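You operate a simulated robot arm through the tools that you are given. There is no shell and no other tool. Be economical: measure what you need, move in short steps, check, and stop when the job is done.

Carry out the task below with a simulated two-armed robot. There is one attempt and no reset: what you move stays moved.

TASK
Run the shutter down, switch off, unplug, and move the orange motor to the yellow sleeve.
Fine: plug on the small desk mat; free the clamp first; leave the rack's motors. Set down upright: blue mains plug, orange tube motor.

It is judged by the outcome, as a careful person would: the job done as asked, and still so three seconds after it is handed in. It fails if anything else is knocked over, pushed out of place, dropped, spilled or broken.

THE ROBOT
Two 7-joint arms with two-finger parallel grippers on one trunk, on a base that drives. Base frame: it is fixed to the floor where the robot stands at the start and does not move with it; the origin is under the middle of the robot, x ahead of it, y to its left, z up. Lengths are in cm, angles in degrees, forces in N, time in s.
The left shoulder is at the start at [6, 14.3, 92.6], the right one opposite. With the tool pointing down near the work surface each hand reaches from about 28 to 72 cm from the robot's upright axis, wherever it stands, measured 20 degrees to its own side. Places, roughly: blue tube motor [-150, 75, 100]; down key on the pad [50, 0, 90]; green tube motor [-150, 75, 100]; grey tube motor [-150, 50, 100]; red clamp lever [60, 20, 90]; red socket switch [50, -40, 90]; small desk mat [70, -50, 90]; white tube motor [-150, 100, 100]; yellow sleeve [-160, 120, 90]. Payload 1.57 kg a hand.
The TCP of each hand is the grasp point between the finger pads, 3 cm short of the fingertips. In the tool frame z runs along the fingers and y along their closing line. The gripper opens to 11 cm. The fingers are 2.4 cm wide and 1.2 cm thick; the gripper's body (4.8 by 11.2 cm) begins 7.8 cm behind the TCP.
Orientation is that of the tool frame in the base frame, as a unit quaternion [w, x, y, z]. With the fingers straight down and closing along the base's y, the tool's x points along the base's -x, its y along +y and its z along -z.

THE INTERFACE
- The arms move only by the tool jog_arm. It takes "left_rows", "right_rows" or both (then of equal length, played together; a hand with none holds still); each is text: rows parted by semicolons, each of 7 numbers parted by spaces: the shift along the tool's x, y, z in units of 30 mm (1.0 is 30 mm), then the turn, a rotation vector about the tool's x, y, z in units of 6 degrees (1.0 is 6 degrees), then the gripper command, from -1 (shut) to 1 (fully open), values between in proportion. In form: dx dy dz wx wy wz fingers; .... A call has 1 to 12 rows; each row shifts and turns the commanded pose from where the row before left it, along the tool's axes as they then stand. A call with a number of a shift or a turn outside -1 to 1 is refused whole. Rows are played at 5 a second. More than 5 cm and 8.6 degrees between two rows, or a gripper value outside its range, and nothing of the call is played. Where a pose cannot be reached the arm comes as near as it can. A force on the tool above 40 N (or 10 N above the force at the start of the call, whichever is more), or a blocked arm, ends the call early, and 0.2 s more pass. The fingers move at their own pace (about 4.5 cm/s each) and stop on an object; they squeeze with about 20 N. The grip force told is the motor's: it shows also when the fingers shut on nothing. Time passes only in rows, and 0.2 s behind the last, so rows that do not move let the fingers close. The reply holds the time, the measured pose of the TCP, the force on the tool along the base axes, the opening and the grip force, in the units named above and with some noise, with the torque about the TCP (base axes, N m) and any sound that the robot's microphone picked up.
- Cameras (640 x 400 px; columns grow to the right, rows downward): "scene" is now at [4.8, -2.11, 155.83]; the picture's right is [-0.16, -0.99, 0.00], its down [-0.68, 0.11, -0.73] and it looks along [0.72, -0.12, -0.69] (base axes); focal length 278 px, centre (320, 200). "left" rides on the left gripper at [7, -1.6, -14.1] in its tool frame; the picture's right is [0.23, 0.97, 0.00], its down [-0.85, 0.20, -0.48] and it looks along [-0.47, 0.11, 0.88] (tool axes); focal length 222 px, centre (320, 200). "right" rides on the right gripper at [7, 1.6, -14.1] in its tool frame; the picture's right is [-0.23, 0.97, 0.00], its down [-0.85, -0.20, -0.48] and it looks along [-0.47, -0.11, 0.88] (tool axes); focal length 222 px, centre (320, 200). There is no depth. A picture from a camera that has moved, and an enlarged one, comes with that camera's place and axes in the base frame and with its lens. The place of the scene camera against the robot may be out by one fixed shift of up to 2.5 cm in any direction.
- capture(camera): a new picture of that camera. No time passes.
- move_column(by): slides the trunk up (or, below 0, down) by that many cm; the arms and the scene camera ride with it, the base frame stays. It gives what a move gives, with no picture.
- roll_base(legs): drives the robot by 1 to 6 legs, each [ahead, left, turn to the left] in cm, cm and degrees, along the robot's own axes; the way and the turn of a leg run together, so that a leg with both is an arc; at most 150 cm and 180 degrees a leg. The arms and the cameras ride along, it lands a little off, and it stops where it bumps. It gives what a move gives.
- aim_head(pan, tilt): turns the head with the scene camera to pan (to the left, within 86 degrees either way) and tilt (down, from -29 to 69), counted from straight ahead of the robot. It gives what a move gives.
- inspect(camera, box): a new picture of the part [left, top, right, bottom] of that camera's present view, enlarged. No time passes.
- job_done(): hands the job in; it is judged then, once.

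Work in short steps. Places have to be worked out from the pictures, the camera data and where the tool is seen: move nearer, look again, correct. Check each grasp and each placing, and mend what went wrong. You have 120 turns and 100 pictures in all, those below and enlarged ones among them. Open the grippers and draw the arms clear of the work before you hand the job in, unless the task says otherwise; then end with one line.

The tools are called after "Call:" as a command line: name --argument value ..., lists and objects as JSON in quotes. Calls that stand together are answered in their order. jog_arm: Moves the arms, as the interface text tells. Its arguments: {"type":"object","properties":{"left_rows":{"type":"string"},"right_rows":{"type":"string"}},"required":[]} The other tools are called the same way: move_column (by) slides the trunk up or down; roll_base (legs) drives the base; aim_head (pan, tilt) turns the head that bears the scene camera; capture (camera) takes a picture; inspect (camera, box) takes an enlarged picture of a part of a camera's view; job_done () hands the job in.

At the start:

```text
t: 0.0
left_ee_pos: [59.69, 13.79, 99.89]
left_ee_rot: [0.001, -0.001, 1.0, 0.001]
left_contact_force: [-0.1, 0.6, -0.1]
left_ft_torque: [-0.01, -0.01, 0.01]
left_finger_gap: 10.97
left_grip_force: 0.1
right_ee_pos: [49.08, -34.6, 99.99]
right_ee_rot: [0.0, -0.001, 1.0, 0.001]
right_contact_force: [0.3, 0.1, -0.6]
right_ft_torque: [0.0, 0.0, -0.05]
right_finger_gap: 11.01
right_grip_force: 0.0
trunk travel left (down, up): [-52.5, 6.5]
robot x, y, heading: [-0.02, -0.1, -0.2]
head pan, tilt: [-9.5, 43.5]
```

scene: 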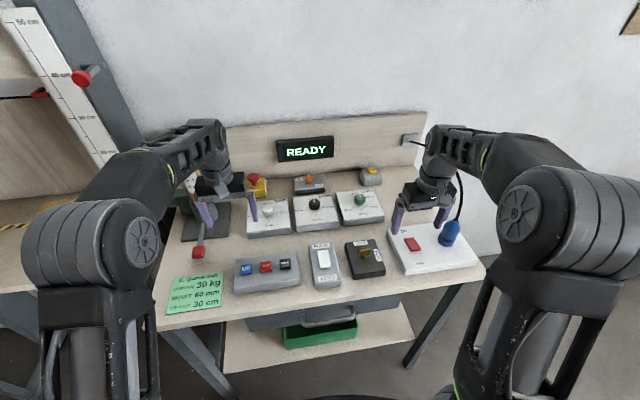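
right: 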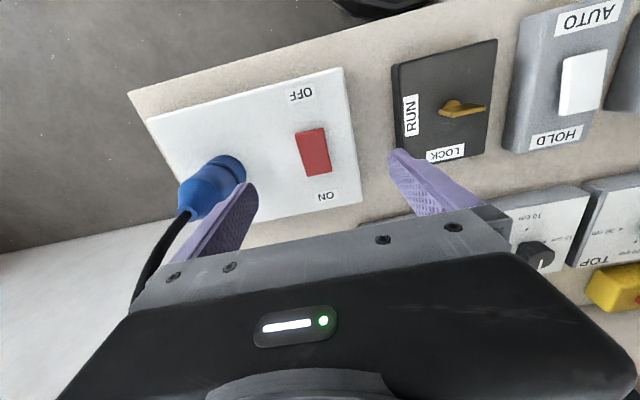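
left: 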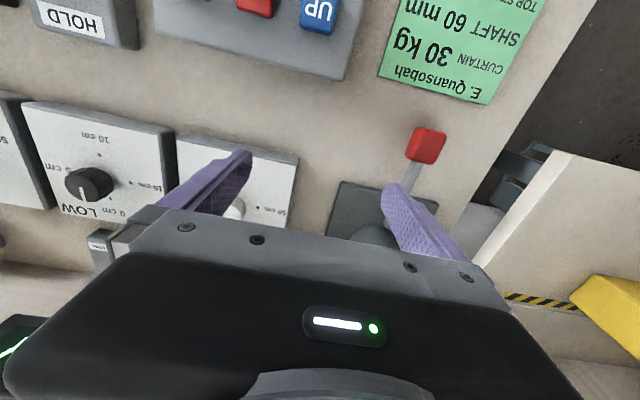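

I start by looking closely at the console and the label card before touching anything.

Call:
inspect --camera "scene" --box '[150, 120, 330, 320]'

Call:
inspect --camera "scene" --box '[290, 120, 490, 300]'

Call:
aim_head --pan 40 --tilt 25

Call:
capture --camera "scene"

```text
2.00 times, centred on (240, 220) of scene
camera zoom: at [4.8, -2.11, 155.83], right [-0.16, -0.99, 0.0], down [-0.68, 0.11, -0.73], along [0.72, -0.12, -0.69], focal length 557 px, centre (480, 160)
```

zoom: 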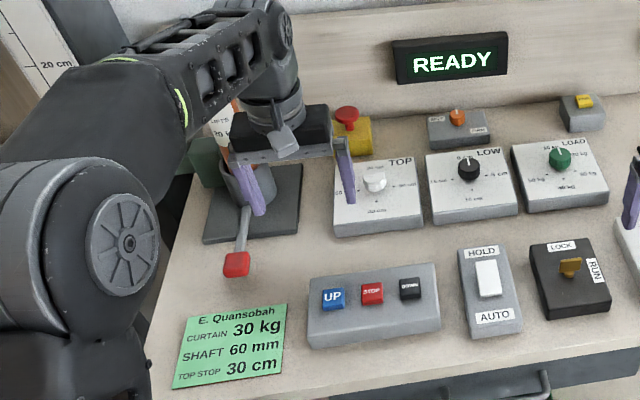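

```text
2.22 times, centred on (390, 210) of scene
camera zoom: at [4.8, -2.11, 155.83], right [-0.16, -0.99, 0.0], down [-0.68, 0.11, -0.73], along [0.72, -0.12, -0.69], focal length 619 px, centre (164, 178)
```

zoom: 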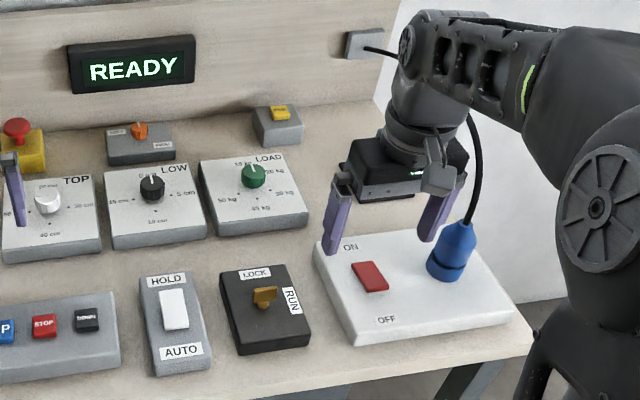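

```text
t: 1.2
left_ee_pos: [59.64, 13.61, 100.07]
left_ee_rot: [0.0, 0.0, 1.0, 0.0]
left_contact_force: [0.1, 0.1, -1.1]
left_ft_torque: [0.02, 0.04, -0.01]
left_finger_gap: 10.99
left_grip_force: 0.1
right_ee_pos: [48.93, -34.62, 100.07]
right_ee_rot: [0.0, 0.0, 1.0, 0.0]
right_contact_force: [0.5, 0.7, 0.3]
right_ft_torque: [-0.01, -0.03, 0.0]
right_finger_gap: 11.02
right_grip_force: 0.1
trunk travel left (down, up): [-52.5, 6.5]
robot x, y, heading: [-0.22, -0.43, 0.0]
head pan, tilt: [40.0, 25.0]
```

```text
94 pictures are left
camera scene: at [3.72, 5.16, 158.66], right [0.64, -0.77, 0.0], down [-0.32, -0.27, -0.91], along [0.69, 0.58, -0.42], focal length 278 px, centre (320, 200)
```

scene: 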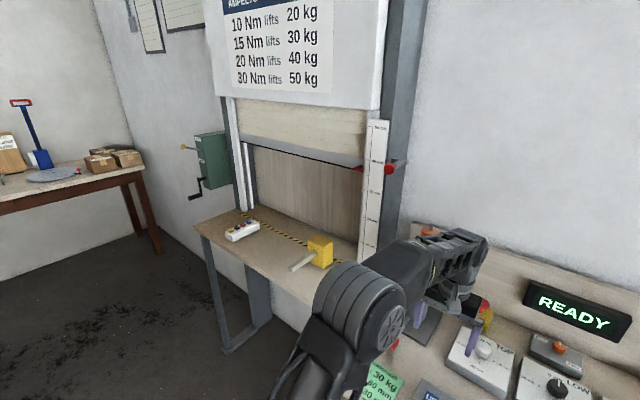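

Let me look closely at the shutter area, and move the head to see the surroundings.

Call:
inspect --camera "scene" --box '[170, 80, 430, 300]'

Call:
inspect --camera "scene" --box '[100, 0, 400, 100]'

Call:
aim_head --pan 20 --tilt 40

Call:
inspect --camera "scene" --box '[240, 60, 480, 300]'

Call:
capture --camera "scene"

```text
1.82 times, centred on (300, 190) of scene
camera zoom: at [3.72, 5.16, 158.66], right [0.64, -0.77, 0.0], down [-0.32, -0.27, -0.91], along [0.69, 0.58, -0.42], focal length 506 px, centre (356, 218)
```

zoom: 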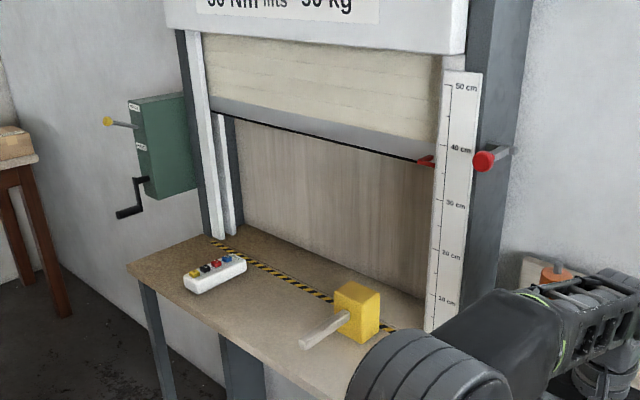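

```text
2.13 times, centred on (250, 50) of scene
camera zoom: at [3.72, 5.16, 158.66], right [0.64, -0.77, 0.0], down [-0.32, -0.27, -0.91], along [0.69, 0.58, -0.42], focal length 594 px, centre (469, 520)
```

zoom: 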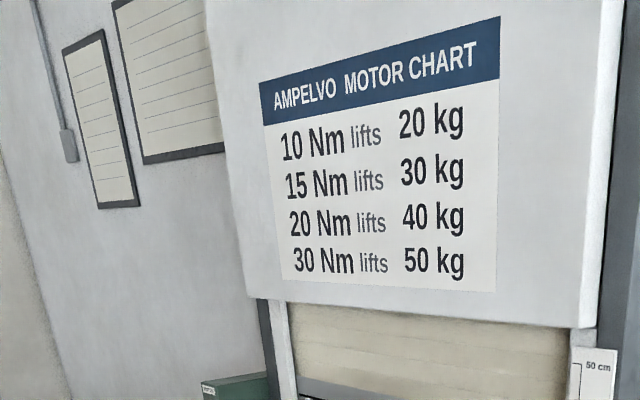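

```text
t: 2.0
left_ee_pos: [59.65, 13.7, 99.89]
left_ee_rot: [0.0, 0.0, 1.0, -0.001]
left_contact_force: [-0.2, 0.8, 0.0]
left_ft_torque: [0.03, 0.01, 0.01]
left_finger_gap: 10.99
left_grip_force: 0.0
right_ee_pos: [49.08, -34.69, 100.09]
right_ee_rot: [0.0, 0.0, 1.0, 0.0]
right_contact_force: [-0.2, 0.3, 0.1]
right_ft_torque: [0.03, 0.02, -0.01]
right_finger_gap: 11.01
right_grip_force: 0.0
trunk travel left (down, up): [-52.5, 6.5]
robot x, y, heading: [0.42, -0.01, -0.1]
head pan, tilt: [20.0, 40.0]
```

```text
1.67 times, centred on (360, 180) of scene
camera zoom: at [4.65, 2.16, 156.34], right [0.34, -0.94, 0.0], down [-0.6, -0.22, -0.77], along [0.72, 0.26, -0.64], focal length 464 px, centre (253, 233)
```

zoom: 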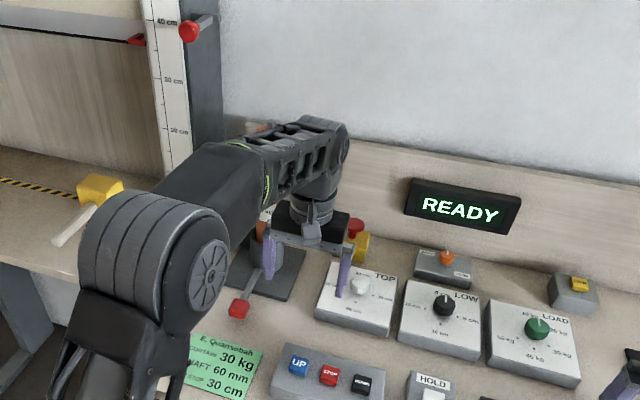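

```text
90 pictures are left
camera scene: at [4.65, 2.16, 156.34], right [0.34, -0.94, 0.0], down [-0.6, -0.22, -0.77], along [0.72, 0.26, -0.64], focal length 278 px, centre (320, 200)
```

scene: 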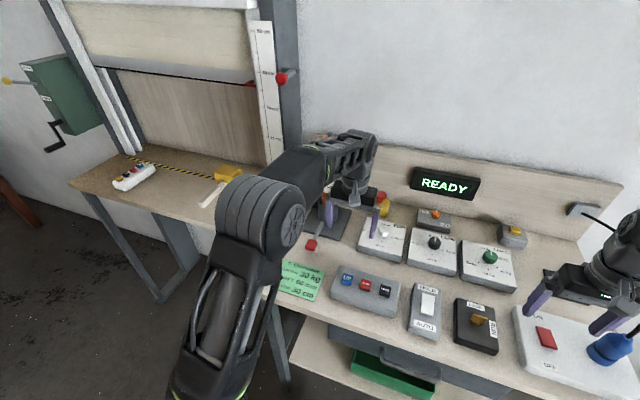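

The arms hide the clamp and mat; I raise both hands and pull back to see.

Call:
jog_arm --left_rows "0 0 -1 0 0 0 1;0 0 -1 0 0 0 1;0 0 -1 0 0 0 1;1 0 -1 0 0 0 1;1 0 0 0 0 0 1;1 0 0 0 0 0 1;1 0 0 0 0 0 1;1 0 0 0 0 0 1" --right_rows "0 0 -1 0 0 0 1;0 0 -1 0 0 0 1;0 0 -1 0 0 0 1;1 0 -1 0 0 0 1;1 0 0 0 0 0 1;1 0 0 0 0 0 1;0 0 0 0 0 0 1;0 0 0 0 0 0 1"

Call:
aim_head --pan 0 --tilt 42

Call:
capture --camera "scene"

Call:
capture --camera "left"

Call:
capture --camera "right"

```text
t: 3.8
left_ee_pos: [45.71, 13.84, 106.61]
left_ee_rot: [0.001, 0.0, 1.0, 0.0]
left_contact_force: [0.5, 0.3, 0.4]
left_ft_torque: [0.01, 0.0, 0.0]
left_finger_gap: 11.0
left_grip_force: 0.1
left hand out of reach, approached as far as the arm can: row 2, 3, 4
right_ee_pos: [42.69, -34.6, 109.89]
right_ee_rot: [-0.002, 0.0, 1.0, 0.011]
right_contact_force: [-0.2, -0.4, -0.4]
right_ft_torque: [-0.01, 0.0, 0.0]
right_finger_gap: 10.99
right_grip_force: 0.3
right hand out of reach, approached as far as the arm can: row 4, 6
trunk travel left (down, up): [-52.5, 6.5]
robot x, y, heading: [-0.11, 0.44, -0.1]
head pan, tilt: [20.0, 40.0]
```

```text
t: 4.6
left_ee_pos: [45.84, 14.04, 106.62]
left_ee_rot: [-0.001, 0.0, 1.0, 0.0]
left_contact_force: [0.1, 0.3, -0.1]
left_ft_torque: [-0.01, -0.01, 0.0]
left_finger_gap: 11.02
left_grip_force: 0.0
right_ee_pos: [42.83, -34.49, 109.87]
right_ee_rot: [-0.003, -0.001, 1.0, 0.012]
right_contact_force: [0.2, 0.2, 0.2]
right_ft_torque: [-0.03, 0.01, 0.0]
right_finger_gap: 10.97
right_grip_force: 0.1
trunk travel left (down, up): [-52.5, 6.5]
robot x, y, heading: [-0.2, 0.06, -0.3]
head pan, tilt: [0.0, 42.0]
```

```text
89 pictures are left
camera scene: at [5.01, -0.74, 156.04], right [0.0, -1.0, 0.0], down [-0.67, 0.0, -0.74], along [0.74, 0.0, -0.67], focal length 278 px, centre (320, 200)
```

scene: 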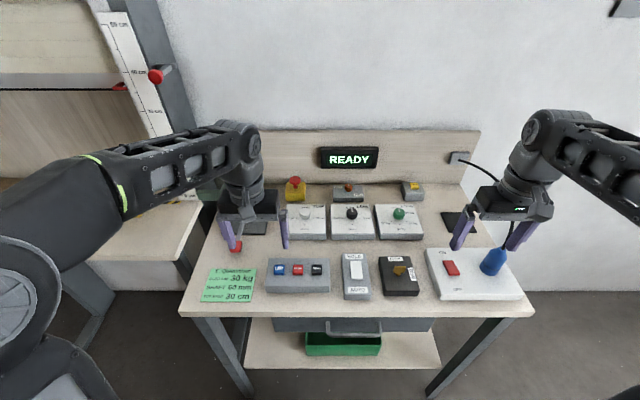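

```text
88 pictures are left
camera left: at [38.81, 12.22, 120.67], right [-0.23, 0.97, 0.0], down [0.85, 0.2, 0.48], along [0.47, 0.11, -0.88], focal length 222 px, centre (320, 200)
```

left: 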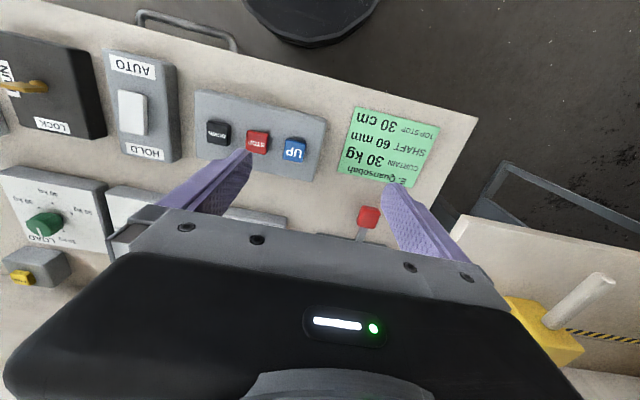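

```text
87 pictures are left
camera right: at [35.9, -33.2, 123.96], right [0.22, 0.97, 0.02], down [0.86, -0.21, 0.47], along [0.46, -0.09, -0.88], focal length 222 px, centre (320, 200)
```

right: 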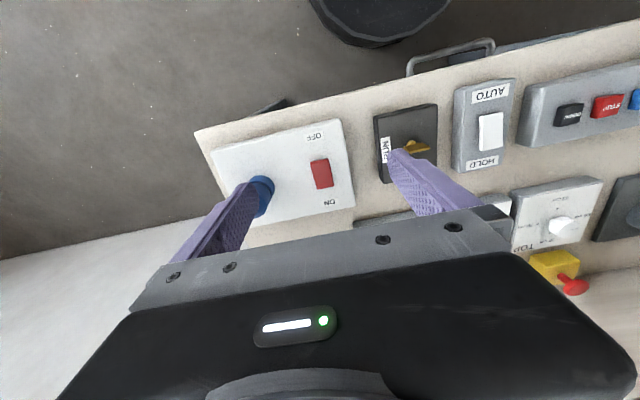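

I move the left hand away to the left to see the clamp, and inspect.

Call:
jog_arm --left_rows "0 1 0 0 0 0 1;0 1 0 0 0 0 1;0 1 0 0 0 0 1;1 1 0 0 0 0 1;1 1 0 0 0 0 1;1 1 0 0 0 0 1;0 1 0 0 0 0 1"

Call:
inspect --camera "scene" --box '[180, 120, 380, 310]'

Call:
inspect --camera "scene" --box '[340, 140, 540, 310]'

```text
t: 6.2
left_ee_pos: [36.94, 35.01, 106.44]
left_ee_rot: [0.001, 0.0, 1.0, 0.0]
left_contact_force: [0.1, 0.0, -0.3]
left_ft_torque: [0.0, 0.0, 0.04]
left_finger_gap: 11.0
left_grip_force: 0.0
right_ee_pos: [42.86, -34.42, 109.89]
right_ee_rot: [-0.003, -0.001, 1.0, 0.011]
right_contact_force: [0.7, -0.2, -0.3]
right_ft_torque: [0.0, 0.01, -0.01]
right_finger_gap: 10.98
right_grip_force: 0.1
trunk travel left (down, up): [-52.5, 6.5]
robot x, y, heading: [0.14, 0.03, -0.1]
head pan, tilt: [0.0, 42.0]
```

```text
2.11 times, centred on (280, 215) of scene
camera zoom: at [5.08, -0.72, 156.03], right [0.0, -1.0, 0.0], down [-0.67, 0.0, -0.74], along [0.74, 0.0, -0.67], focal length 586 px, centre (404, 168)
```

zoom: 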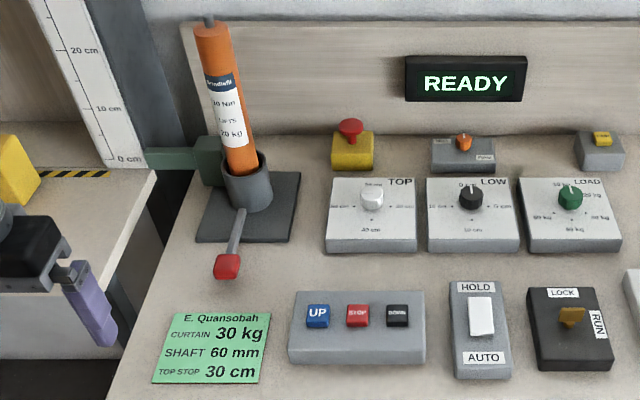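

```text
2.35 times, centred on (440, 225) of scene
camera zoom: at [5.08, -0.72, 156.03], right [0.0, -1.0, 0.0], down [-0.67, 0.0, -0.74], along [0.74, 0.0, -0.67], focal length 655 px, centre (38, 141)
```

zoom: 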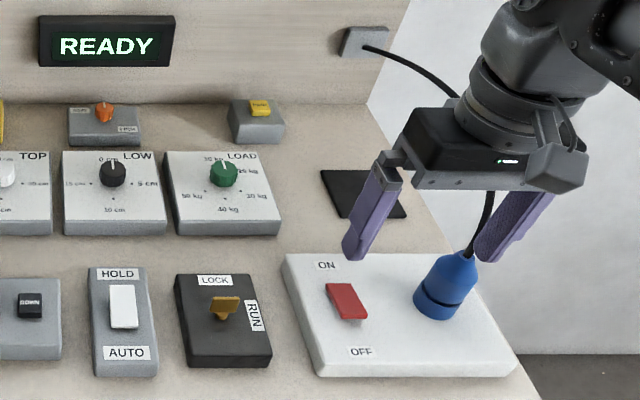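

I check the shutter's path for obstructions (yellow block, red pin) closely.

Call:
aim_head --pan 45 --tilt 30

Call:
inspect --camera "scene" --box '[220, 100, 460, 260]'

Call:
capture --camera "scene"

```text
t: 7.4
left_ee_pos: [36.93, 34.94, 106.5]
left_ee_rot: [0.0, -0.001, 1.0, 0.0]
left_contact_force: [-0.1, -0.6, -0.3]
left_ft_torque: [0.01, -0.01, 0.0]
left_finger_gap: 10.97
left_grip_force: 0.1
right_ee_pos: [42.64, -34.53, 109.94]
right_ee_rot: [-0.003, -0.002, 1.0, 0.011]
right_contact_force: [0.4, -0.2, 1.2]
right_ft_torque: [-0.01, -0.02, -0.05]
right_finger_gap: 10.99
right_grip_force: 0.1
trunk travel left (down, up): [-52.5, 6.5]
robot x, y, heading: [-0.67, 0.17, 0.0]
head pan, tilt: [45.0, 30.0]
```

```text
2.50 times, centred on (340, 180) of scene
camera zoom: at [3.05, 5.64, 157.86], right [0.71, -0.71, 0.0], down [-0.35, -0.35, -0.87], along [0.61, 0.61, -0.5], focal length 696 px, centre (270, 250)
```

zoom: 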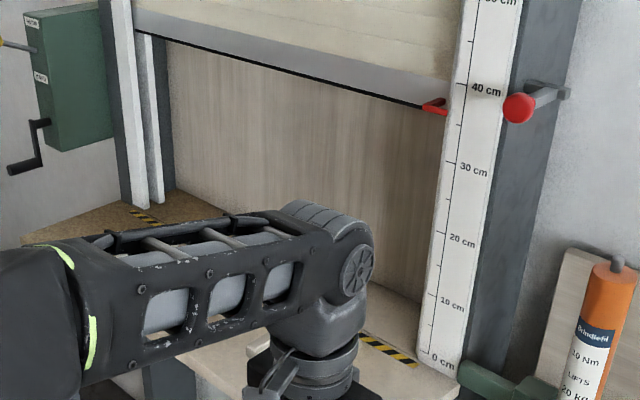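

```text
83 pictures are left
camera scene: at [3.05, 5.64, 157.86], right [0.71, -0.71, 0.0], down [-0.35, -0.35, -0.87], along [0.61, 0.61, -0.5], focal length 278 px, centre (320, 200)
```

scene: 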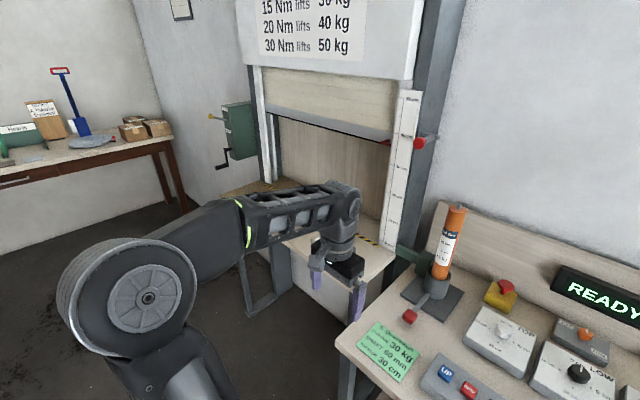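

I move the left hand back out of the line of sight to examine the yellow block and its place relative to the shutter.

Call:
jog_arm --left_rows "0 -1 0 0 0 0 1;0 -1 0 0 0 0 1;0 -1 0 0 0 0 1;0 -1 0 0 0 0 1;-1 -1 0 0 0 0 1;-1 -1 0 0 0 0 1;-1 -1 0 0 0 0 1"

Call:
inspect --camera "scene" --box '[200, 130, 440, 280]'

Call:
capture --camera "left"

```text
t: 9.0
left_ee_pos: [45.99, 13.31, 106.58]
left_ee_rot: [0.0, 0.0, 1.0, -0.001]
left_contact_force: [-0.9, -0.5, 0.3]
left_ft_torque: [0.03, 0.0, -0.02]
left_finger_gap: 10.98
left_grip_force: 0.1
right_ee_pos: [42.89, -34.55, 109.78]
right_ee_rot: [-0.003, -0.002, 1.0, 0.012]
right_contact_force: [0.8, -0.4, 1.0]
right_ft_torque: [0.0, 0.04, -0.02]
right_finger_gap: 11.01
right_grip_force: 0.1
trunk travel left (down, up): [-52.5, 6.5]
robot x, y, heading: [-0.03, 0.17, 0.1]
head pan, tilt: [45.0, 30.0]
```

```text
2.67 times, centred on (320, 205) of scene
camera zoom: at [3.16, 5.56, 157.86], right [0.71, -0.71, 0.0], down [-0.35, -0.35, -0.87], along [0.61, 0.61, -0.5], focal length 742 px, centre (320, 187)
```

zoom: 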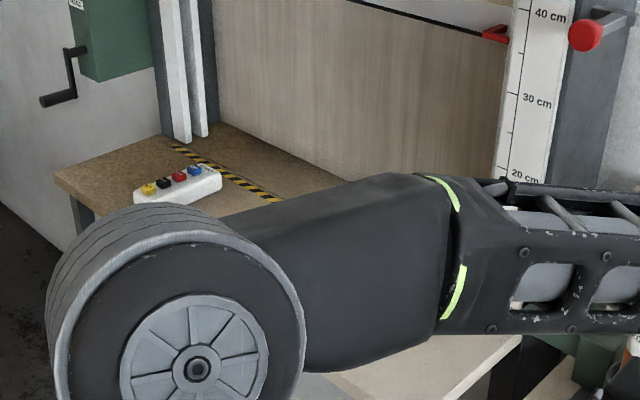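

```text
81 pictures are left
camera left: at [38.97, 11.72, 120.52], right [-0.23, 0.97, 0.0], down [0.85, 0.2, 0.48], along [0.47, 0.11, -0.88], focal length 222 px, centre (320, 200)
```

left: 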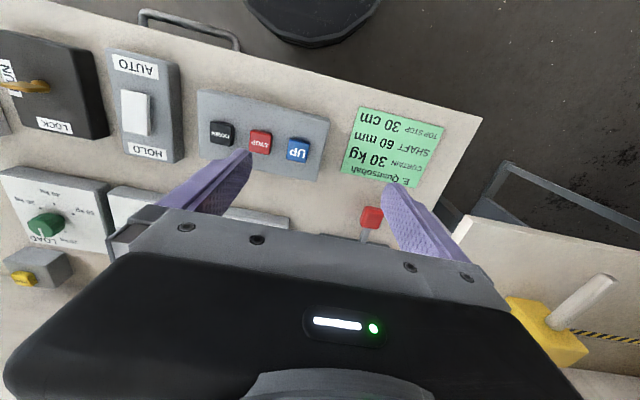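

Shutter path looks clear: the yellow block stands in front of the stripe, the curtain runs in the guides behind it. DOWN key I estimate at (47.6, 1.3); I close the left fingers and hover over it, checking with the camera.

Call:
jog_arm --left_rows "0 -1 0 0 0 0 -1;0 -1 0 0 0 0 -1;0 -1 0 0 0 0 -1;-0.5 -1 0 0 0 0 -1;0 0 1 0 0 0 -1;0 0 1 0 0 0 -1;0 0 0 0 0 0 -1"

Call:
capture --camera "left"

Call:
aim_head --pan 0 --tilt 45

Call:
capture --camera "scene"

```text
t: 10.6
left_ee_pos: [47.35, 1.84, 100.72]
left_ee_rot: [0.0, 0.001, 1.0, 0.001]
left_contact_force: [-0.6, 1.0, 0.4]
left_ft_torque: [0.04, 0.01, -0.04]
left_finger_gap: 0.01
left_grip_force: 18.2
right_ee_pos: [42.85, -34.51, 109.9]
right_ee_rot: [-0.004, -0.002, 1.0, 0.012]
right_contact_force: [0.7, -1.1, 0.3]
right_ft_torque: [-0.07, 0.0, -0.02]
right_finger_gap: 10.99
right_grip_force: 0.1
trunk travel left (down, up): [-52.5, 6.5]
robot x, y, heading: [-0.02, -0.13, -0.1]
head pan, tilt: [45.0, 30.0]
```

```text
80 pictures are left
camera left: at [40.3, 0.13, 114.73], right [-0.23, 0.97, 0.0], down [0.85, 0.2, 0.48], along [0.47, 0.11, -0.88], focal length 222 px, centre (320, 200)
```

left: 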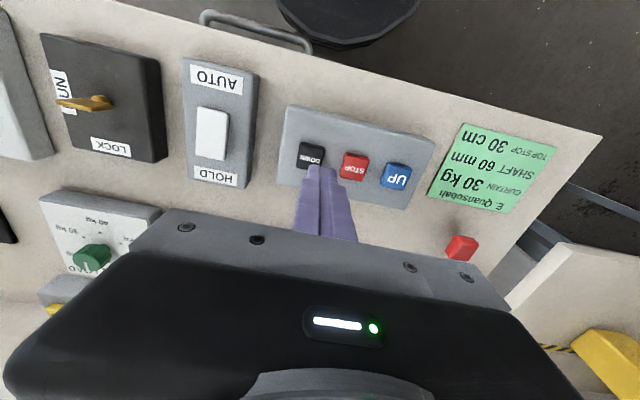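

```text
t: 11.7
left_ee_pos: [47.44, 1.91, 100.58]
left_ee_rot: [0.0, 0.0, 1.0, -0.001]
left_contact_force: [0.1, -0.1, -0.4]
left_ft_torque: [0.03, -0.03, -0.01]
left_finger_gap: 0.01
left_grip_force: 19.9
right_ee_pos: [42.75, -34.59, 109.84]
right_ee_rot: [-0.004, -0.001, 1.0, 0.011]
right_contact_force: [-1.0, -0.2, 0.5]
right_ft_torque: [-0.01, 0.0, -0.04]
right_finger_gap: 11.01
right_grip_force: 0.1
trunk travel left (down, up): [-52.5, 6.5]
robot x, y, heading: [0.2, 0.16, 0.2]
head pan, tilt: [0.0, 45.0]
```

```text
79 pictures are left
camera scene: at [4.79, -0.75, 155.61], right [0.0, -1.0, 0.0], down [-0.71, 0.0, -0.71], along [0.71, 0.0, -0.71], focal length 278 px, centre (320, 200)
```

scene: 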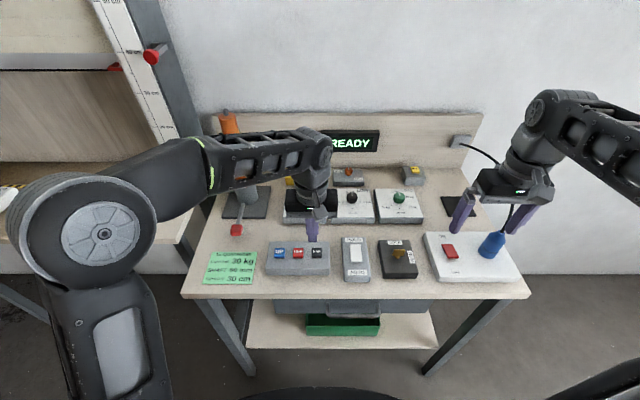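

Triangulating two left views gives the DOWN key top at about (47.9, 0.9, 91.1). I go to just above, then press in small steps and hold.

Call:
jog_arm --left_rows "-0.17 -0.33 0 0 0 0 -1;0 0 1 0 0 0 -1;0 0 0.9 0 0 0 -1;0 0 0.15 0 0 0 -1;0 0 0.1 0 0 0 -1;0 0 0.1 0 0 0 -1;0 0 0.1 0 0 0 -1;0 0 0 0 0 0 -1"

Call:
capture --camera "scene"

Call:
inspect --camera "left" --box '[180, 60, 500, 260]'

```text
t: 13.5
left_ee_pos: [48.03, 0.78, 93.84]
left_ee_rot: [0.004, 0.0, 1.0, -0.001]
left_contact_force: [2.2, -1.9, 30.5]
left_ft_torque: [-0.07, 0.0, 0.05]
left_finger_gap: 0.02
left_grip_force: 20.2
right_ee_pos: [42.57, -34.63, 110.01]
right_ee_rot: [-0.003, -0.002, 1.0, 0.011]
right_contact_force: [-0.2, -0.5, 0.1]
right_ft_torque: [0.0, 0.02, 0.04]
right_finger_gap: 10.99
right_grip_force: 0.1
trunk travel left (down, up): [-52.5, 6.5]
robot x, y, heading: [-0.32, 0.17, 0.2]
head pan, tilt: [0.0, 45.0]
heard: click
```

```text
78 pictures are left
camera scene: at [4.57, -0.78, 155.64], right [0.0, -1.0, 0.0], down [-0.71, 0.0, -0.71], along [0.71, 0.0, -0.71], focal length 278 px, centre (320, 200)
```

scene: 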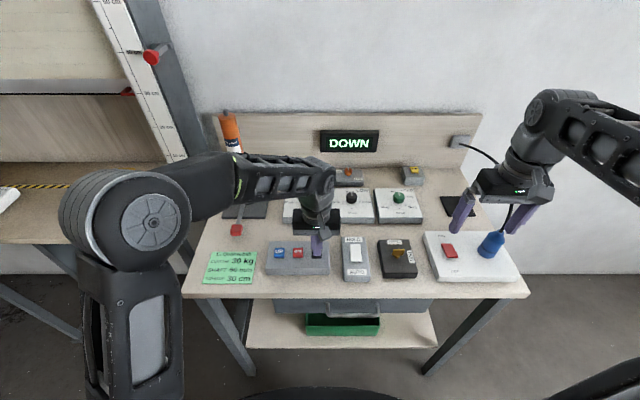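

```text
2.00 times, centred on (340, 160) of left
camera zoom: at [40.86, -0.9, 107.81], right [-0.23, 0.97, 0.0], down [0.85, 0.2, 0.48], along [0.47, 0.11, -0.88], focal length 444 px, centre (280, 280)
```

zoom: 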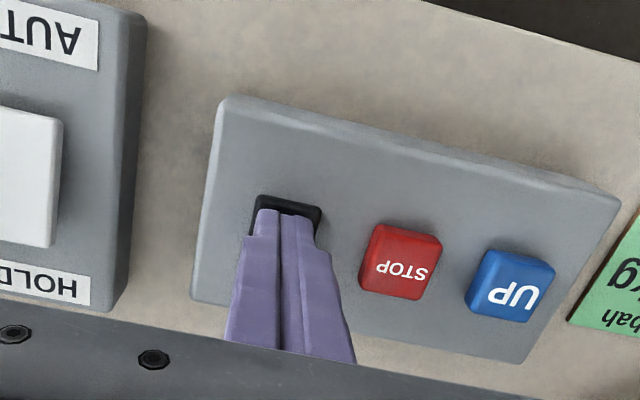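

Display shows DOWN and the curtain is descending. I keep holding the key and let time pass.

Call:
jog_arm --left_rows "0 0 0 0 0 0 -1;0 0 0 0 0 0 -1;0 0 0 0 0 0 -1;0 0 0 0 0 0 -1;0 0 0 0 0 0 -1;0 0 0 0 0 0 -1;0 0 0 0 0 0 -1;0 0 0 0 0 0 -1;0 0 0 0 0 0 -1;0 0 0 0 0 0 -1;0 0 0 0 0 0 -1;0 0 0 0 0 0 -1"

Call:
capture --camera "scene"

```text
t: 16.1
left_ee_pos: [47.92, 0.82, 93.75]
left_ee_rot: [0.003, 0.0, 1.0, -0.001]
left_contact_force: [5.3, -4.8, 34.8]
left_ft_torque: [-0.19, -0.01, -0.02]
left_finger_gap: 0.0
left_grip_force: 19.8
right_ee_pos: [42.67, -34.68, 109.89]
right_ee_rot: [-0.003, -0.002, 1.0, 0.012]
right_contact_force: [-0.5, 0.0, -0.2]
right_ft_torque: [-0.03, -0.01, -0.01]
right_finger_gap: 10.99
right_grip_force: 0.0
trunk travel left (down, up): [-52.5, 6.5]
robot x, y, heading: [-0.13, 0.29, 0.1]
head pan, tilt: [0.0, 45.0]
```

```text
76 pictures are left
camera scene: at [4.57, -0.83, 155.62], right [0.0, -1.0, 0.0], down [-0.71, 0.0, -0.71], along [0.71, 0.0, -0.71], focal length 278 px, centre (320, 200)
```

scene: 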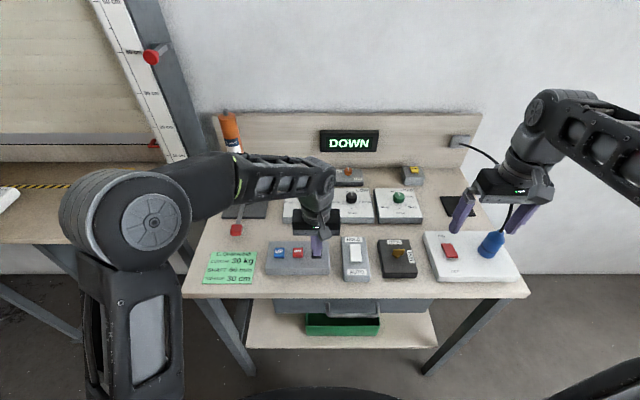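

The bar is at about 20 cm and still coming down; I hold on.

Call:
jog_arm --left_rows "0 0 0 0 0 0 -1;0 0 0 0 0 0 -1;0 0 0 0 0 0 -1;0 0 0 0 0 0 -1;0 0 0 0 0 0 -1;0 0 0 0 0 0 -1;0 0 0 0 0 0 -1;0 0 0 0 0 0 -1;0 0 0 0 0 0 -1;0 0 0 0 0 0 -1;0 0 0 0 0 0 -1;0 0 0 0 0 0 -1"

Call:
jog_arm --left_rows "0 0 0 0 0 0 -1;0 0 0 0 0 0 -1;0 0 0 0 0 0 -1;0 0 0 0 0 0 -1;0 0 0 0 0 0 -1;0 0 0 0 0 0 -1;0 0 0 0 0 0 -1;0 0 0 0 0 0 -1;0 0 0 0 0 0 -1;0 0 0 0 0 0 -1;0 0 0 0 0 0 -1;0 0 0 0 0 0 -1"

Call:
capture --camera "scene"

```text
t: 18.7
left_ee_pos: [47.96, 0.86, 93.82]
left_ee_rot: [0.003, -0.002, 1.0, -0.001]
left_contact_force: [4.8, -4.0, 34.6]
left_ft_torque: [-0.15, -0.02, -0.01]
left_finger_gap: 0.04
left_grip_force: 20.5
right_ee_pos: [42.61, -34.54, 109.94]
right_ee_rot: [-0.003, -0.001, 1.0, 0.012]
right_contact_force: [-0.1, -0.1, -0.1]
right_ft_torque: [0.04, 0.02, 0.0]
right_finger_gap: 10.99
right_grip_force: 0.0
trunk travel left (down, up): [-52.5, 6.5]
robot x, y, heading: [-0.2, -0.0, 0.1]
head pan, tilt: [0.0, 45.0]
```

```text
t: 21.3
left_ee_pos: [48.0, 0.7, 93.74]
left_ee_rot: [0.003, -0.002, 1.0, -0.001]
left_contact_force: [3.8, -2.9, 35.4]
left_ft_torque: [-0.09, -0.01, -0.03]
left_finger_gap: 0.01
left_grip_force: 20.2
right_ee_pos: [42.73, -34.53, 109.81]
right_ee_rot: [-0.003, -0.002, 1.0, 0.011]
right_contact_force: [0.3, 0.3, -0.3]
right_ft_torque: [0.0, 0.0, 0.0]
right_finger_gap: 11.0
right_grip_force: 0.0
trunk travel left (down, up): [-52.5, 6.5]
robot x, y, heading: [0.08, -0.08, 0.1]
head pan, tilt: [0.0, 45.0]
```

```text
75 pictures are left
camera scene: at [4.56, -0.81, 155.62], right [0.0, -1.0, 0.0], down [-0.71, 0.0, -0.71], along [0.71, 0.0, -0.71], focal length 278 px, centre (320, 200)
```

scene: 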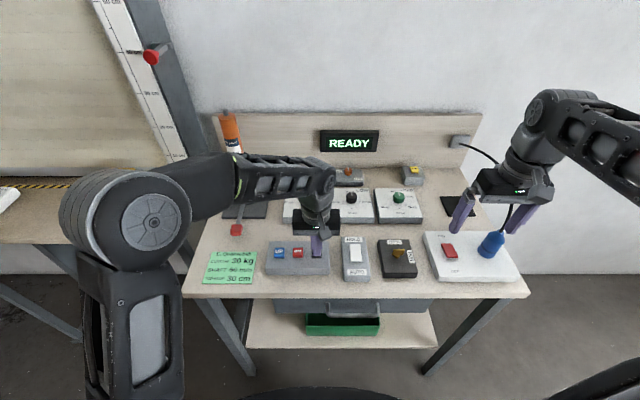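

READY again and the bar is at the bottom, it seems. I lift the left hand clear, and bring the closed right fingers above the OFF side of the socket switch (about (46.8, -35.1)).

Call:
jog_arm --left_rows "0 0 -1 0 0 0 -1;0 0 -1 0 0 0 -1;0 0 -1 0 0 0 -1;0 0 -1 0 0 0 -1;0 0 0 0 0 0 -1" --right_rows "-0.5 0 1 0 0 0 -1;-0.5 -0.2 1 0 0 0 -1;-0.35 0 0.7 0 0 0 -1;0 0 0 0 0 0 -1;0 0 0 0 0 0 -1"

Call:
capture --camera "right"

Call:
aim_head --pan 25 --tilt 40

Call:
capture --camera "scene"

```text
t: 22.5
left_ee_pos: [48.01, 0.89, 105.63]
left_ee_rot: [0.001, 0.0, 1.0, 0.0]
left_contact_force: [-0.7, 0.1, -0.2]
left_ft_torque: [0.01, -0.04, 0.04]
left_finger_gap: 0.0
left_grip_force: 19.6
right_ee_pos: [45.54, -35.04, 102.4]
right_ee_rot: [0.0, 0.0, 1.0, 0.0]
right_contact_force: [-0.1, -0.9, 0.3]
right_ft_torque: [0.03, 0.02, 0.01]
right_finger_gap: 0.39
right_grip_force: 0.3
trunk travel left (down, up): [-52.5, 6.5]
robot x, y, heading: [0.3, -0.25, 0.1]
head pan, tilt: [0.0, 45.0]
```

```text
74 pictures are left
camera right: at [38.65, -33.46, 116.36], right [0.23, 0.97, 0.0], down [0.85, -0.2, 0.48], along [0.47, -0.11, -0.88], focal length 222 px, centre (320, 200)
```

right: 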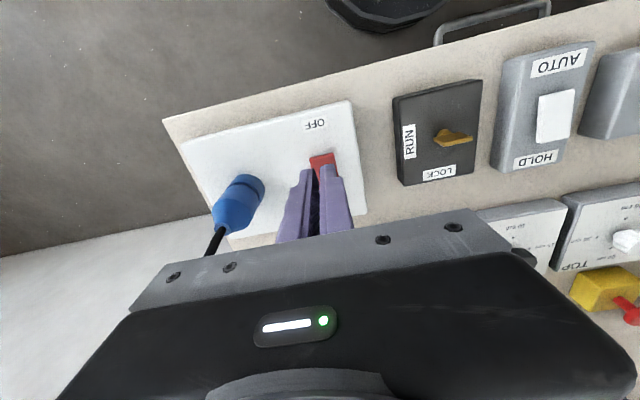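

```text
t: 23.4
left_ee_pos: [47.94, 0.85, 105.6]
left_ee_rot: [0.0, 0.0, 1.0, 0.0]
left_contact_force: [0.4, -1.0, 0.1]
left_ft_torque: [-0.01, 0.02, 0.02]
left_finger_gap: 0.0
left_grip_force: 20.2
right_ee_pos: [45.47, -35.11, 102.2]
right_ee_rot: [-0.001, 0.0, 1.0, 0.0]
right_contact_force: [0.0, 0.5, -1.5]
right_ft_torque: [0.03, -0.02, -0.03]
right_finger_gap: 0.0
right_grip_force: 19.3
trunk travel left (down, up): [-52.5, 6.5]
robot x, y, heading: [-0.18, 0.04, 0.1]
head pan, tilt: [25.0, 40.0]
```

```text
73 pictures are left
camera scene: at [4.36, 2.83, 156.33], right [0.42, -0.91, 0.0], down [-0.58, -0.27, -0.77], along [0.69, 0.32, -0.64], focal length 278 px, centre (320, 200)
```

scene: 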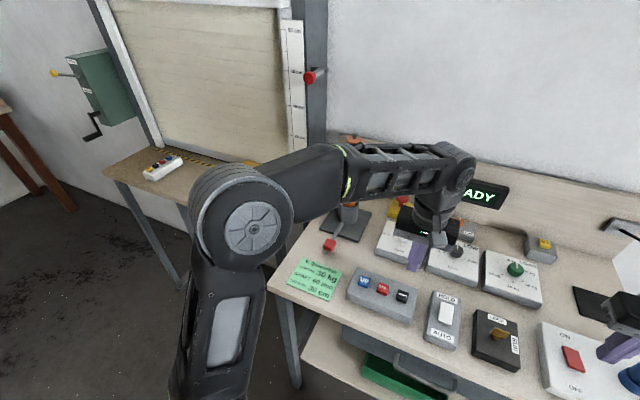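

Shutter is fully down. Now press OFF: move to x=46.8 and go down in small steps.

Call:
jog_arm --right_rows "-0.45 0 0 0 0 0 -1;0 0 1 0 0 0 -1;0 0 0.8 0 0 0 -1;0 0 0.15 0 0 0 -1;0 0 0.15 0 0 0 -1;0 0 0.15 0 0 0 -1;0 0 0.15 0 0 0 -1;0 0 0 0 0 0 -1"

Call:
inspect --camera "right" --box '[160, 60, 440, 240]'

```text
t: 25.2
left_ee_pos: [47.86, 1.05, 105.63]
left_ee_rot: [-0.001, 0.0, 1.0, 0.0]
left_contact_force: [-0.4, 1.3, 0.8]
left_ft_torque: [-0.04, 0.0, -0.02]
left_finger_gap: 0.01
left_grip_force: 19.9
right_ee_pos: [46.99, -35.16, 95.1]
right_ee_rot: [0.0, 0.0, 1.0, 0.0]
right_contact_force: [0.3, 0.9, 0.0]
right_ft_torque: [0.0, 0.0, 0.02]
right_finger_gap: 0.0
right_grip_force: 20.0
trunk travel left (down, up): [-52.5, 6.5]
robot x, y, heading: [-0.12, -0.06, 0.0]
head pan, tilt: [25.0, 40.0]
```

```text
2.22 times, centred on (300, 150) of right
camera zoom: at [39.98, -33.58, 109.21], right [0.23, 0.97, 0.0], down [0.85, -0.2, 0.48], along [0.47, -0.11, -0.88], focal length 494 px, centre (364, 311)
```

zoom: 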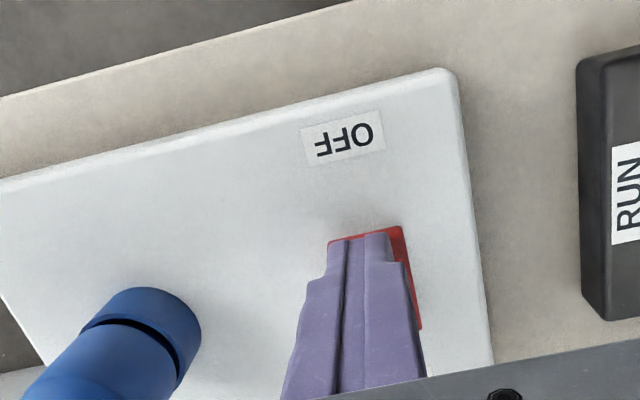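

No contact yet (tip at 92.1); continue down gently.

Call:
jog_arm --right_rows "0 0 0.15 0 0 0 -1;0 0 0.15 0 0 0 -1;0 0 0.15 0 0 0 -1;0 0 0.15 0 0 0 -1;0 0 0 0 0 0 -1"

Call:
inspect --camera "right" --box '[160, 60, 440, 240]'

```text
t: 26.1
left_ee_pos: [47.76, 1.06, 105.71]
left_ee_rot: [0.002, 0.0, 1.0, -0.001]
left_contact_force: [0.5, -0.6, -0.1]
left_ft_torque: [-0.01, 0.04, 0.03]
left_finger_gap: 0.0
left_grip_force: 20.4
right_ee_pos: [46.8, -35.17, 94.36]
right_ee_rot: [0.006, 0.001, 1.0, -0.001]
right_contact_force: [-13.3, 1.2, 21.1]
right_ft_torque: [0.03, 0.11, 0.12]
right_finger_gap: 0.0
right_grip_force: 20.0
trunk travel left (down, up): [-52.5, 6.5]
robot x, y, heading: [-0.17, -0.1, -0.1]
head pan, tilt: [25.0, 40.0]
stopped in row 4 (right hand): the force on the tool passed its limit (the readings are from after the stop); the commanded pose is now the measured one
```

```text
2.22 times, centred on (300, 150) of right
camera zoom: at [39.72, -33.51, 108.33], right [0.23, 0.97, 0.0], down [0.85, -0.2, 0.49], along [0.48, -0.11, -0.87], focal length 494 px, centre (364, 311)
```

zoom: 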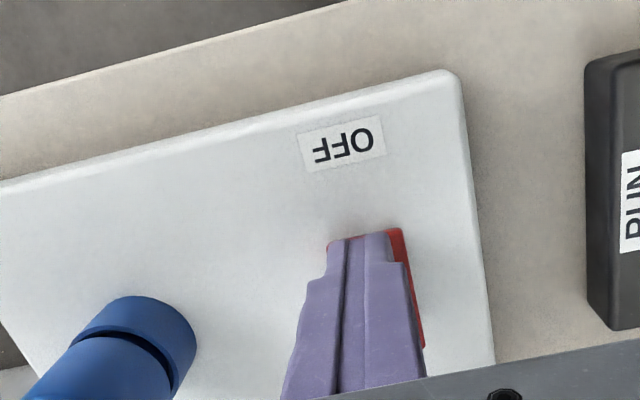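

Force with no click. I check the display and rocker state before pressing more.

Call:
jog_arm --right_rows "0 0 -1 0 0 0 -1;1 0 -1 0 0 0 -1;1 0 0 0 0 0 -1;1 0 0 0 0 0 -1;0 0 0 0 0 0 -1"

Call:
aim_head --pan -20 --tilt 45

Call:
inspect --camera "scene" --box '[200, 80, 440, 300]'

Call:
inspect --camera "right" --box '[160, 60, 440, 240]'

```text
t: 27.2
left_ee_pos: [47.91, 1.08, 105.59]
left_ee_rot: [0.0, 0.0, 1.0, 0.0]
left_contact_force: [0.3, 0.5, 0.2]
left_ft_torque: [-0.01, -0.01, 0.04]
left_finger_gap: 0.01
left_grip_force: 19.7
right_ee_pos: [38.1, -35.25, 99.98]
right_ee_rot: [0.005, 0.0, 1.0, 0.0]
right_contact_force: [-0.6, -0.8, -0.4]
right_ft_torque: [0.04, 0.04, -0.03]
right_finger_gap: 0.0
right_grip_force: 20.2
trunk travel left (down, up): [-52.5, 6.5]
robot x, y, heading: [-0.27, 0.02, -0.2]
head pan, tilt: [25.0, 40.0]
```

```text
t: 28.4
left_ee_pos: [47.77, 0.95, 105.61]
left_ee_rot: [0.0, -0.001, 1.0, 0.001]
left_contact_force: [0.2, 0.2, 1.5]
left_ft_torque: [0.0, 0.0, 0.01]
left_finger_gap: 0.0
left_grip_force: 19.8
right_ee_pos: [38.05, -35.22, 100.05]
right_ee_rot: [0.005, -0.001, 1.0, -0.001]
right_contact_force: [0.5, 0.2, 0.4]
right_ft_torque: [-0.01, -0.04, 0.0]
right_finger_gap: 0.01
right_grip_force: 19.9
trunk travel left (down, up): [-52.5, 6.5]
robot x, y, heading: [0.13, 0.38, -0.1]
head pan, tilt: [-20.0, 45.0]
```

```text
1.82 times, centred on (320, 190) of scene
camera zoom: at [4.29, -3.54, 155.6], right [-0.34, -0.94, 0.0], down [-0.66, 0.24, -0.71], along [0.66, -0.24, -0.71], focal length 506 px, centre (320, 218)
```

zoom: 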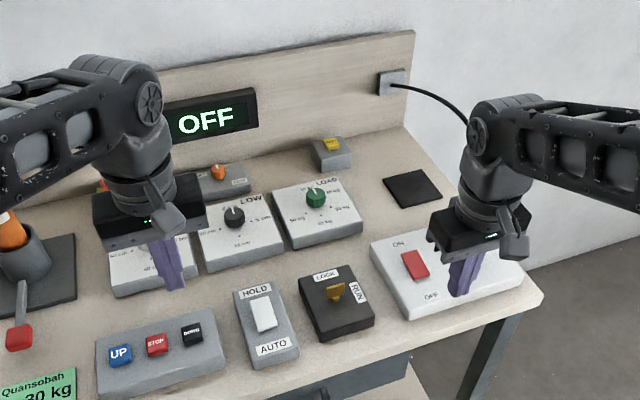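

```text
2.22 times, centred on (300, 150) of right
camera zoom: at [31.02, -33.5, 113.96], right [0.23, 0.97, 0.0], down [0.85, -0.2, 0.49], along [0.47, -0.11, -0.87], focal length 494 px, centre (364, 311)
```

zoom: 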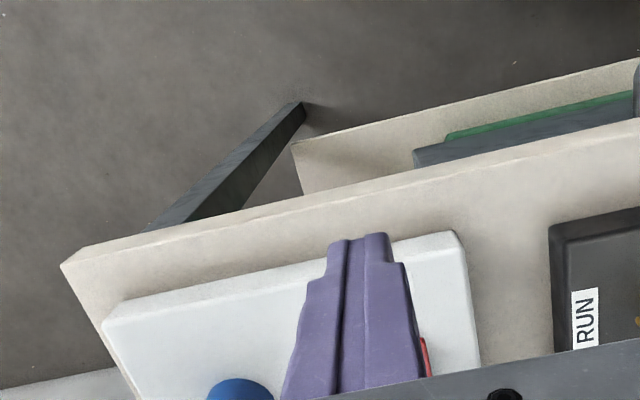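

The display reads OFF, so the supply is switched off. The mat, about (67.5, -45.4), is too far for the right arm from here, so I raise the hand and slide the base 20 cm to the right.

Call:
jog_arm --right_rows "0 0 -1 0 0 0 1;0 0 -1 0 0 0 1;0 0 0 0 0 0 1"

Call:
roll_base --legs '[[0, -20, 0]]'

Call:
capture --camera "right"

Call:
capture --camera "scene"

```text
t: 29.2
left_ee_pos: [47.98, 0.93, 105.64]
left_ee_rot: [0.0, 0.0, 1.0, 0.0]
left_contact_force: [-0.3, 0.8, 0.5]
left_ft_torque: [-0.01, -0.01, -0.02]
left_finger_gap: 0.0
left_grip_force: 19.8
right_ee_pos: [38.09, -35.32, 106.1]
right_ee_rot: [0.005, 0.0, 1.0, -0.001]
right_contact_force: [0.5, 0.5, 0.2]
right_ft_torque: [-0.03, 0.0, 0.0]
right_finger_gap: 6.78
right_grip_force: 0.0
trunk travel left (down, up): [-52.5, 6.5]
robot x, y, heading: [-0.26, -0.01, 0.2]
head pan, tilt: [-20.0, 45.0]
```

```text
t: 30.8
left_ee_pos: [47.8, -19.13, 105.53]
left_ee_rot: [-0.001, 0.001, 1.0, 0.001]
left_contact_force: [0.5, -0.6, 0.0]
left_ft_torque: [0.01, 0.0, -0.02]
left_finger_gap: 0.0
left_grip_force: 20.2
right_ee_pos: [37.98, -55.46, 106.04]
right_ee_rot: [0.005, 0.001, 1.0, -0.001]
right_contact_force: [0.2, -0.3, 0.4]
right_ft_torque: [0.02, -0.02, 0.01]
right_finger_gap: 11.02
right_grip_force: 0.0
trunk travel left (down, up): [-52.5, 6.5]
robot x, y, heading: [0.03, -19.92, 0.0]
head pan, tilt: [-20.0, 45.0]
```

```text
68 pictures are left
camera right: at [30.88, -53.72, 119.92], right [0.23, 0.97, 0.0], down [0.85, -0.2, 0.49], along [0.47, -0.11, -0.87], focal length 222 px, centre (320, 200)
```

right: 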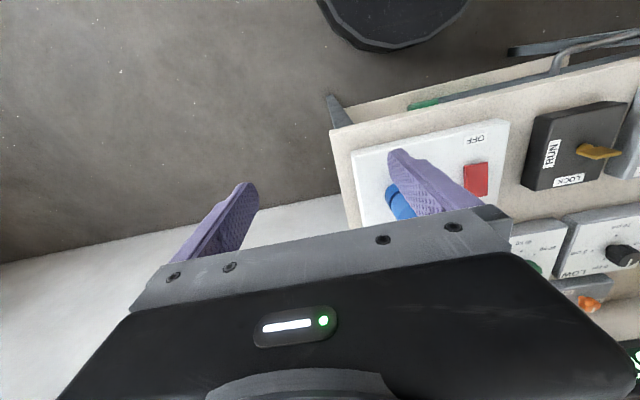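

```text
67 pictures are left
camera scene: at [4.24, -23.61, 155.6], right [-0.34, -0.94, 0.0], down [-0.66, 0.24, -0.71], along [0.66, -0.24, -0.71], focal length 278 px, centre (320, 200)
```

scene: 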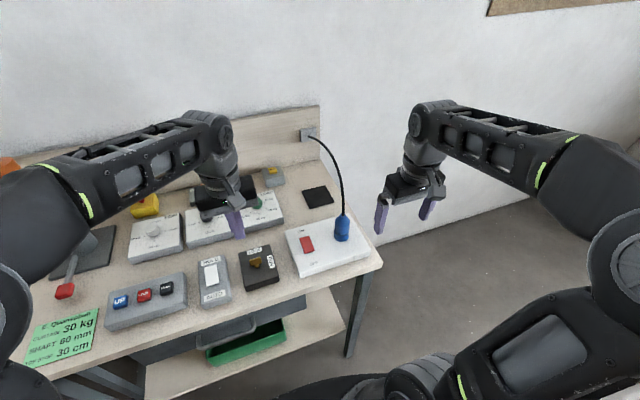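

From here I see plug and mat well. I tilt the right hand about 42° forward (so the cable clears the palm) while moving over to y≈-44.5, in front of the plug.

Call:
jog_arm --right_rows "0 0.6 0 0 -1 0 1;0 0.6 0 0 -1 0 1;0 0.6 0 0 -1 0 1;0 0.6 0 0 -1 0 1;0 0.6 0 0 -1 0 1;0 0.6 0 0 -1 0 1;0 0.05 0 0 -1 0 1;0 0 0 0 0 0 1"

Call:
capture --camera "right"

Call:
inspect --camera "scene" --box '[240, 120, 440, 290]'

```text
t: 32.6
left_ee_pos: [47.85, -19.07, 105.6]
left_ee_rot: [0.001, 0.001, 1.0, 0.0]
left_contact_force: [0.2, -0.5, 0.0]
left_ft_torque: [-0.02, -0.01, -0.01]
left_finger_gap: 0.0
left_grip_force: 19.6
right_ee_pos: [39.74, -44.9, 107.73]
right_ee_rot: [0.363, 0.001, 0.932, -0.001]
right_contact_force: [0.0, 0.5, 0.3]
right_ft_torque: [-0.02, 0.03, -0.01]
right_finger_gap: 10.99
right_grip_force: 0.1
right hand out of reach, approached as far as the arm can: row 7
trunk travel left (down, up): [-52.5, 6.5]
robot x, y, heading: [0.23, -19.52, -0.3]
head pan, tilt: [-20.0, 45.0]
```

```text
66 pictures are left
camera right: at [24.92, -43.18, 113.38], right [0.17, 0.97, 0.15], down [0.31, -0.2, 0.93], along [0.94, -0.11, -0.33], focal length 222 px, centre (320, 200)
```

right: 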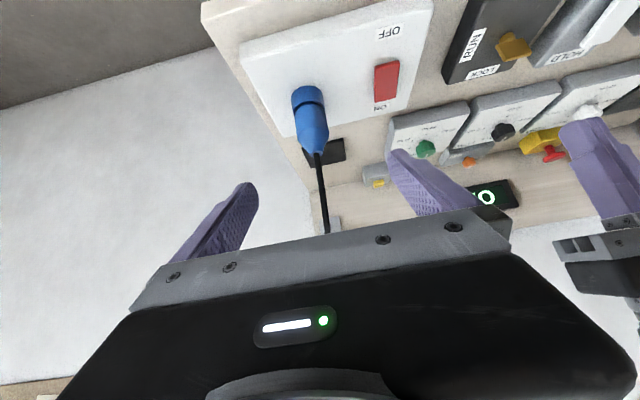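

```text
2.35 times, centred on (340, 205) of scene
camera zoom: at [4.22, -23.45, 155.6], right [-0.34, -0.94, 0.0], down [-0.66, 0.24, -0.71], along [0.66, -0.24, -0.71], focal length 655 px, centre (273, 188)
```

zoom: 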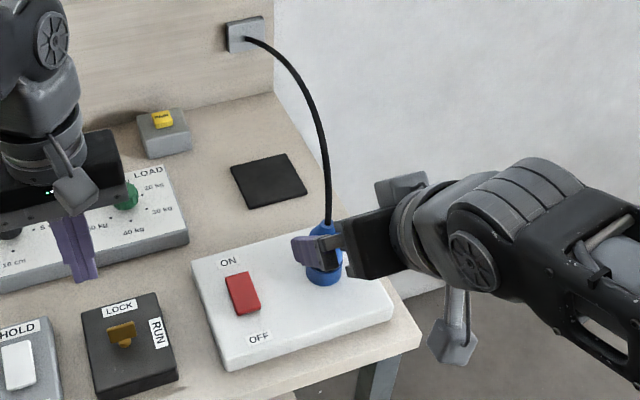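

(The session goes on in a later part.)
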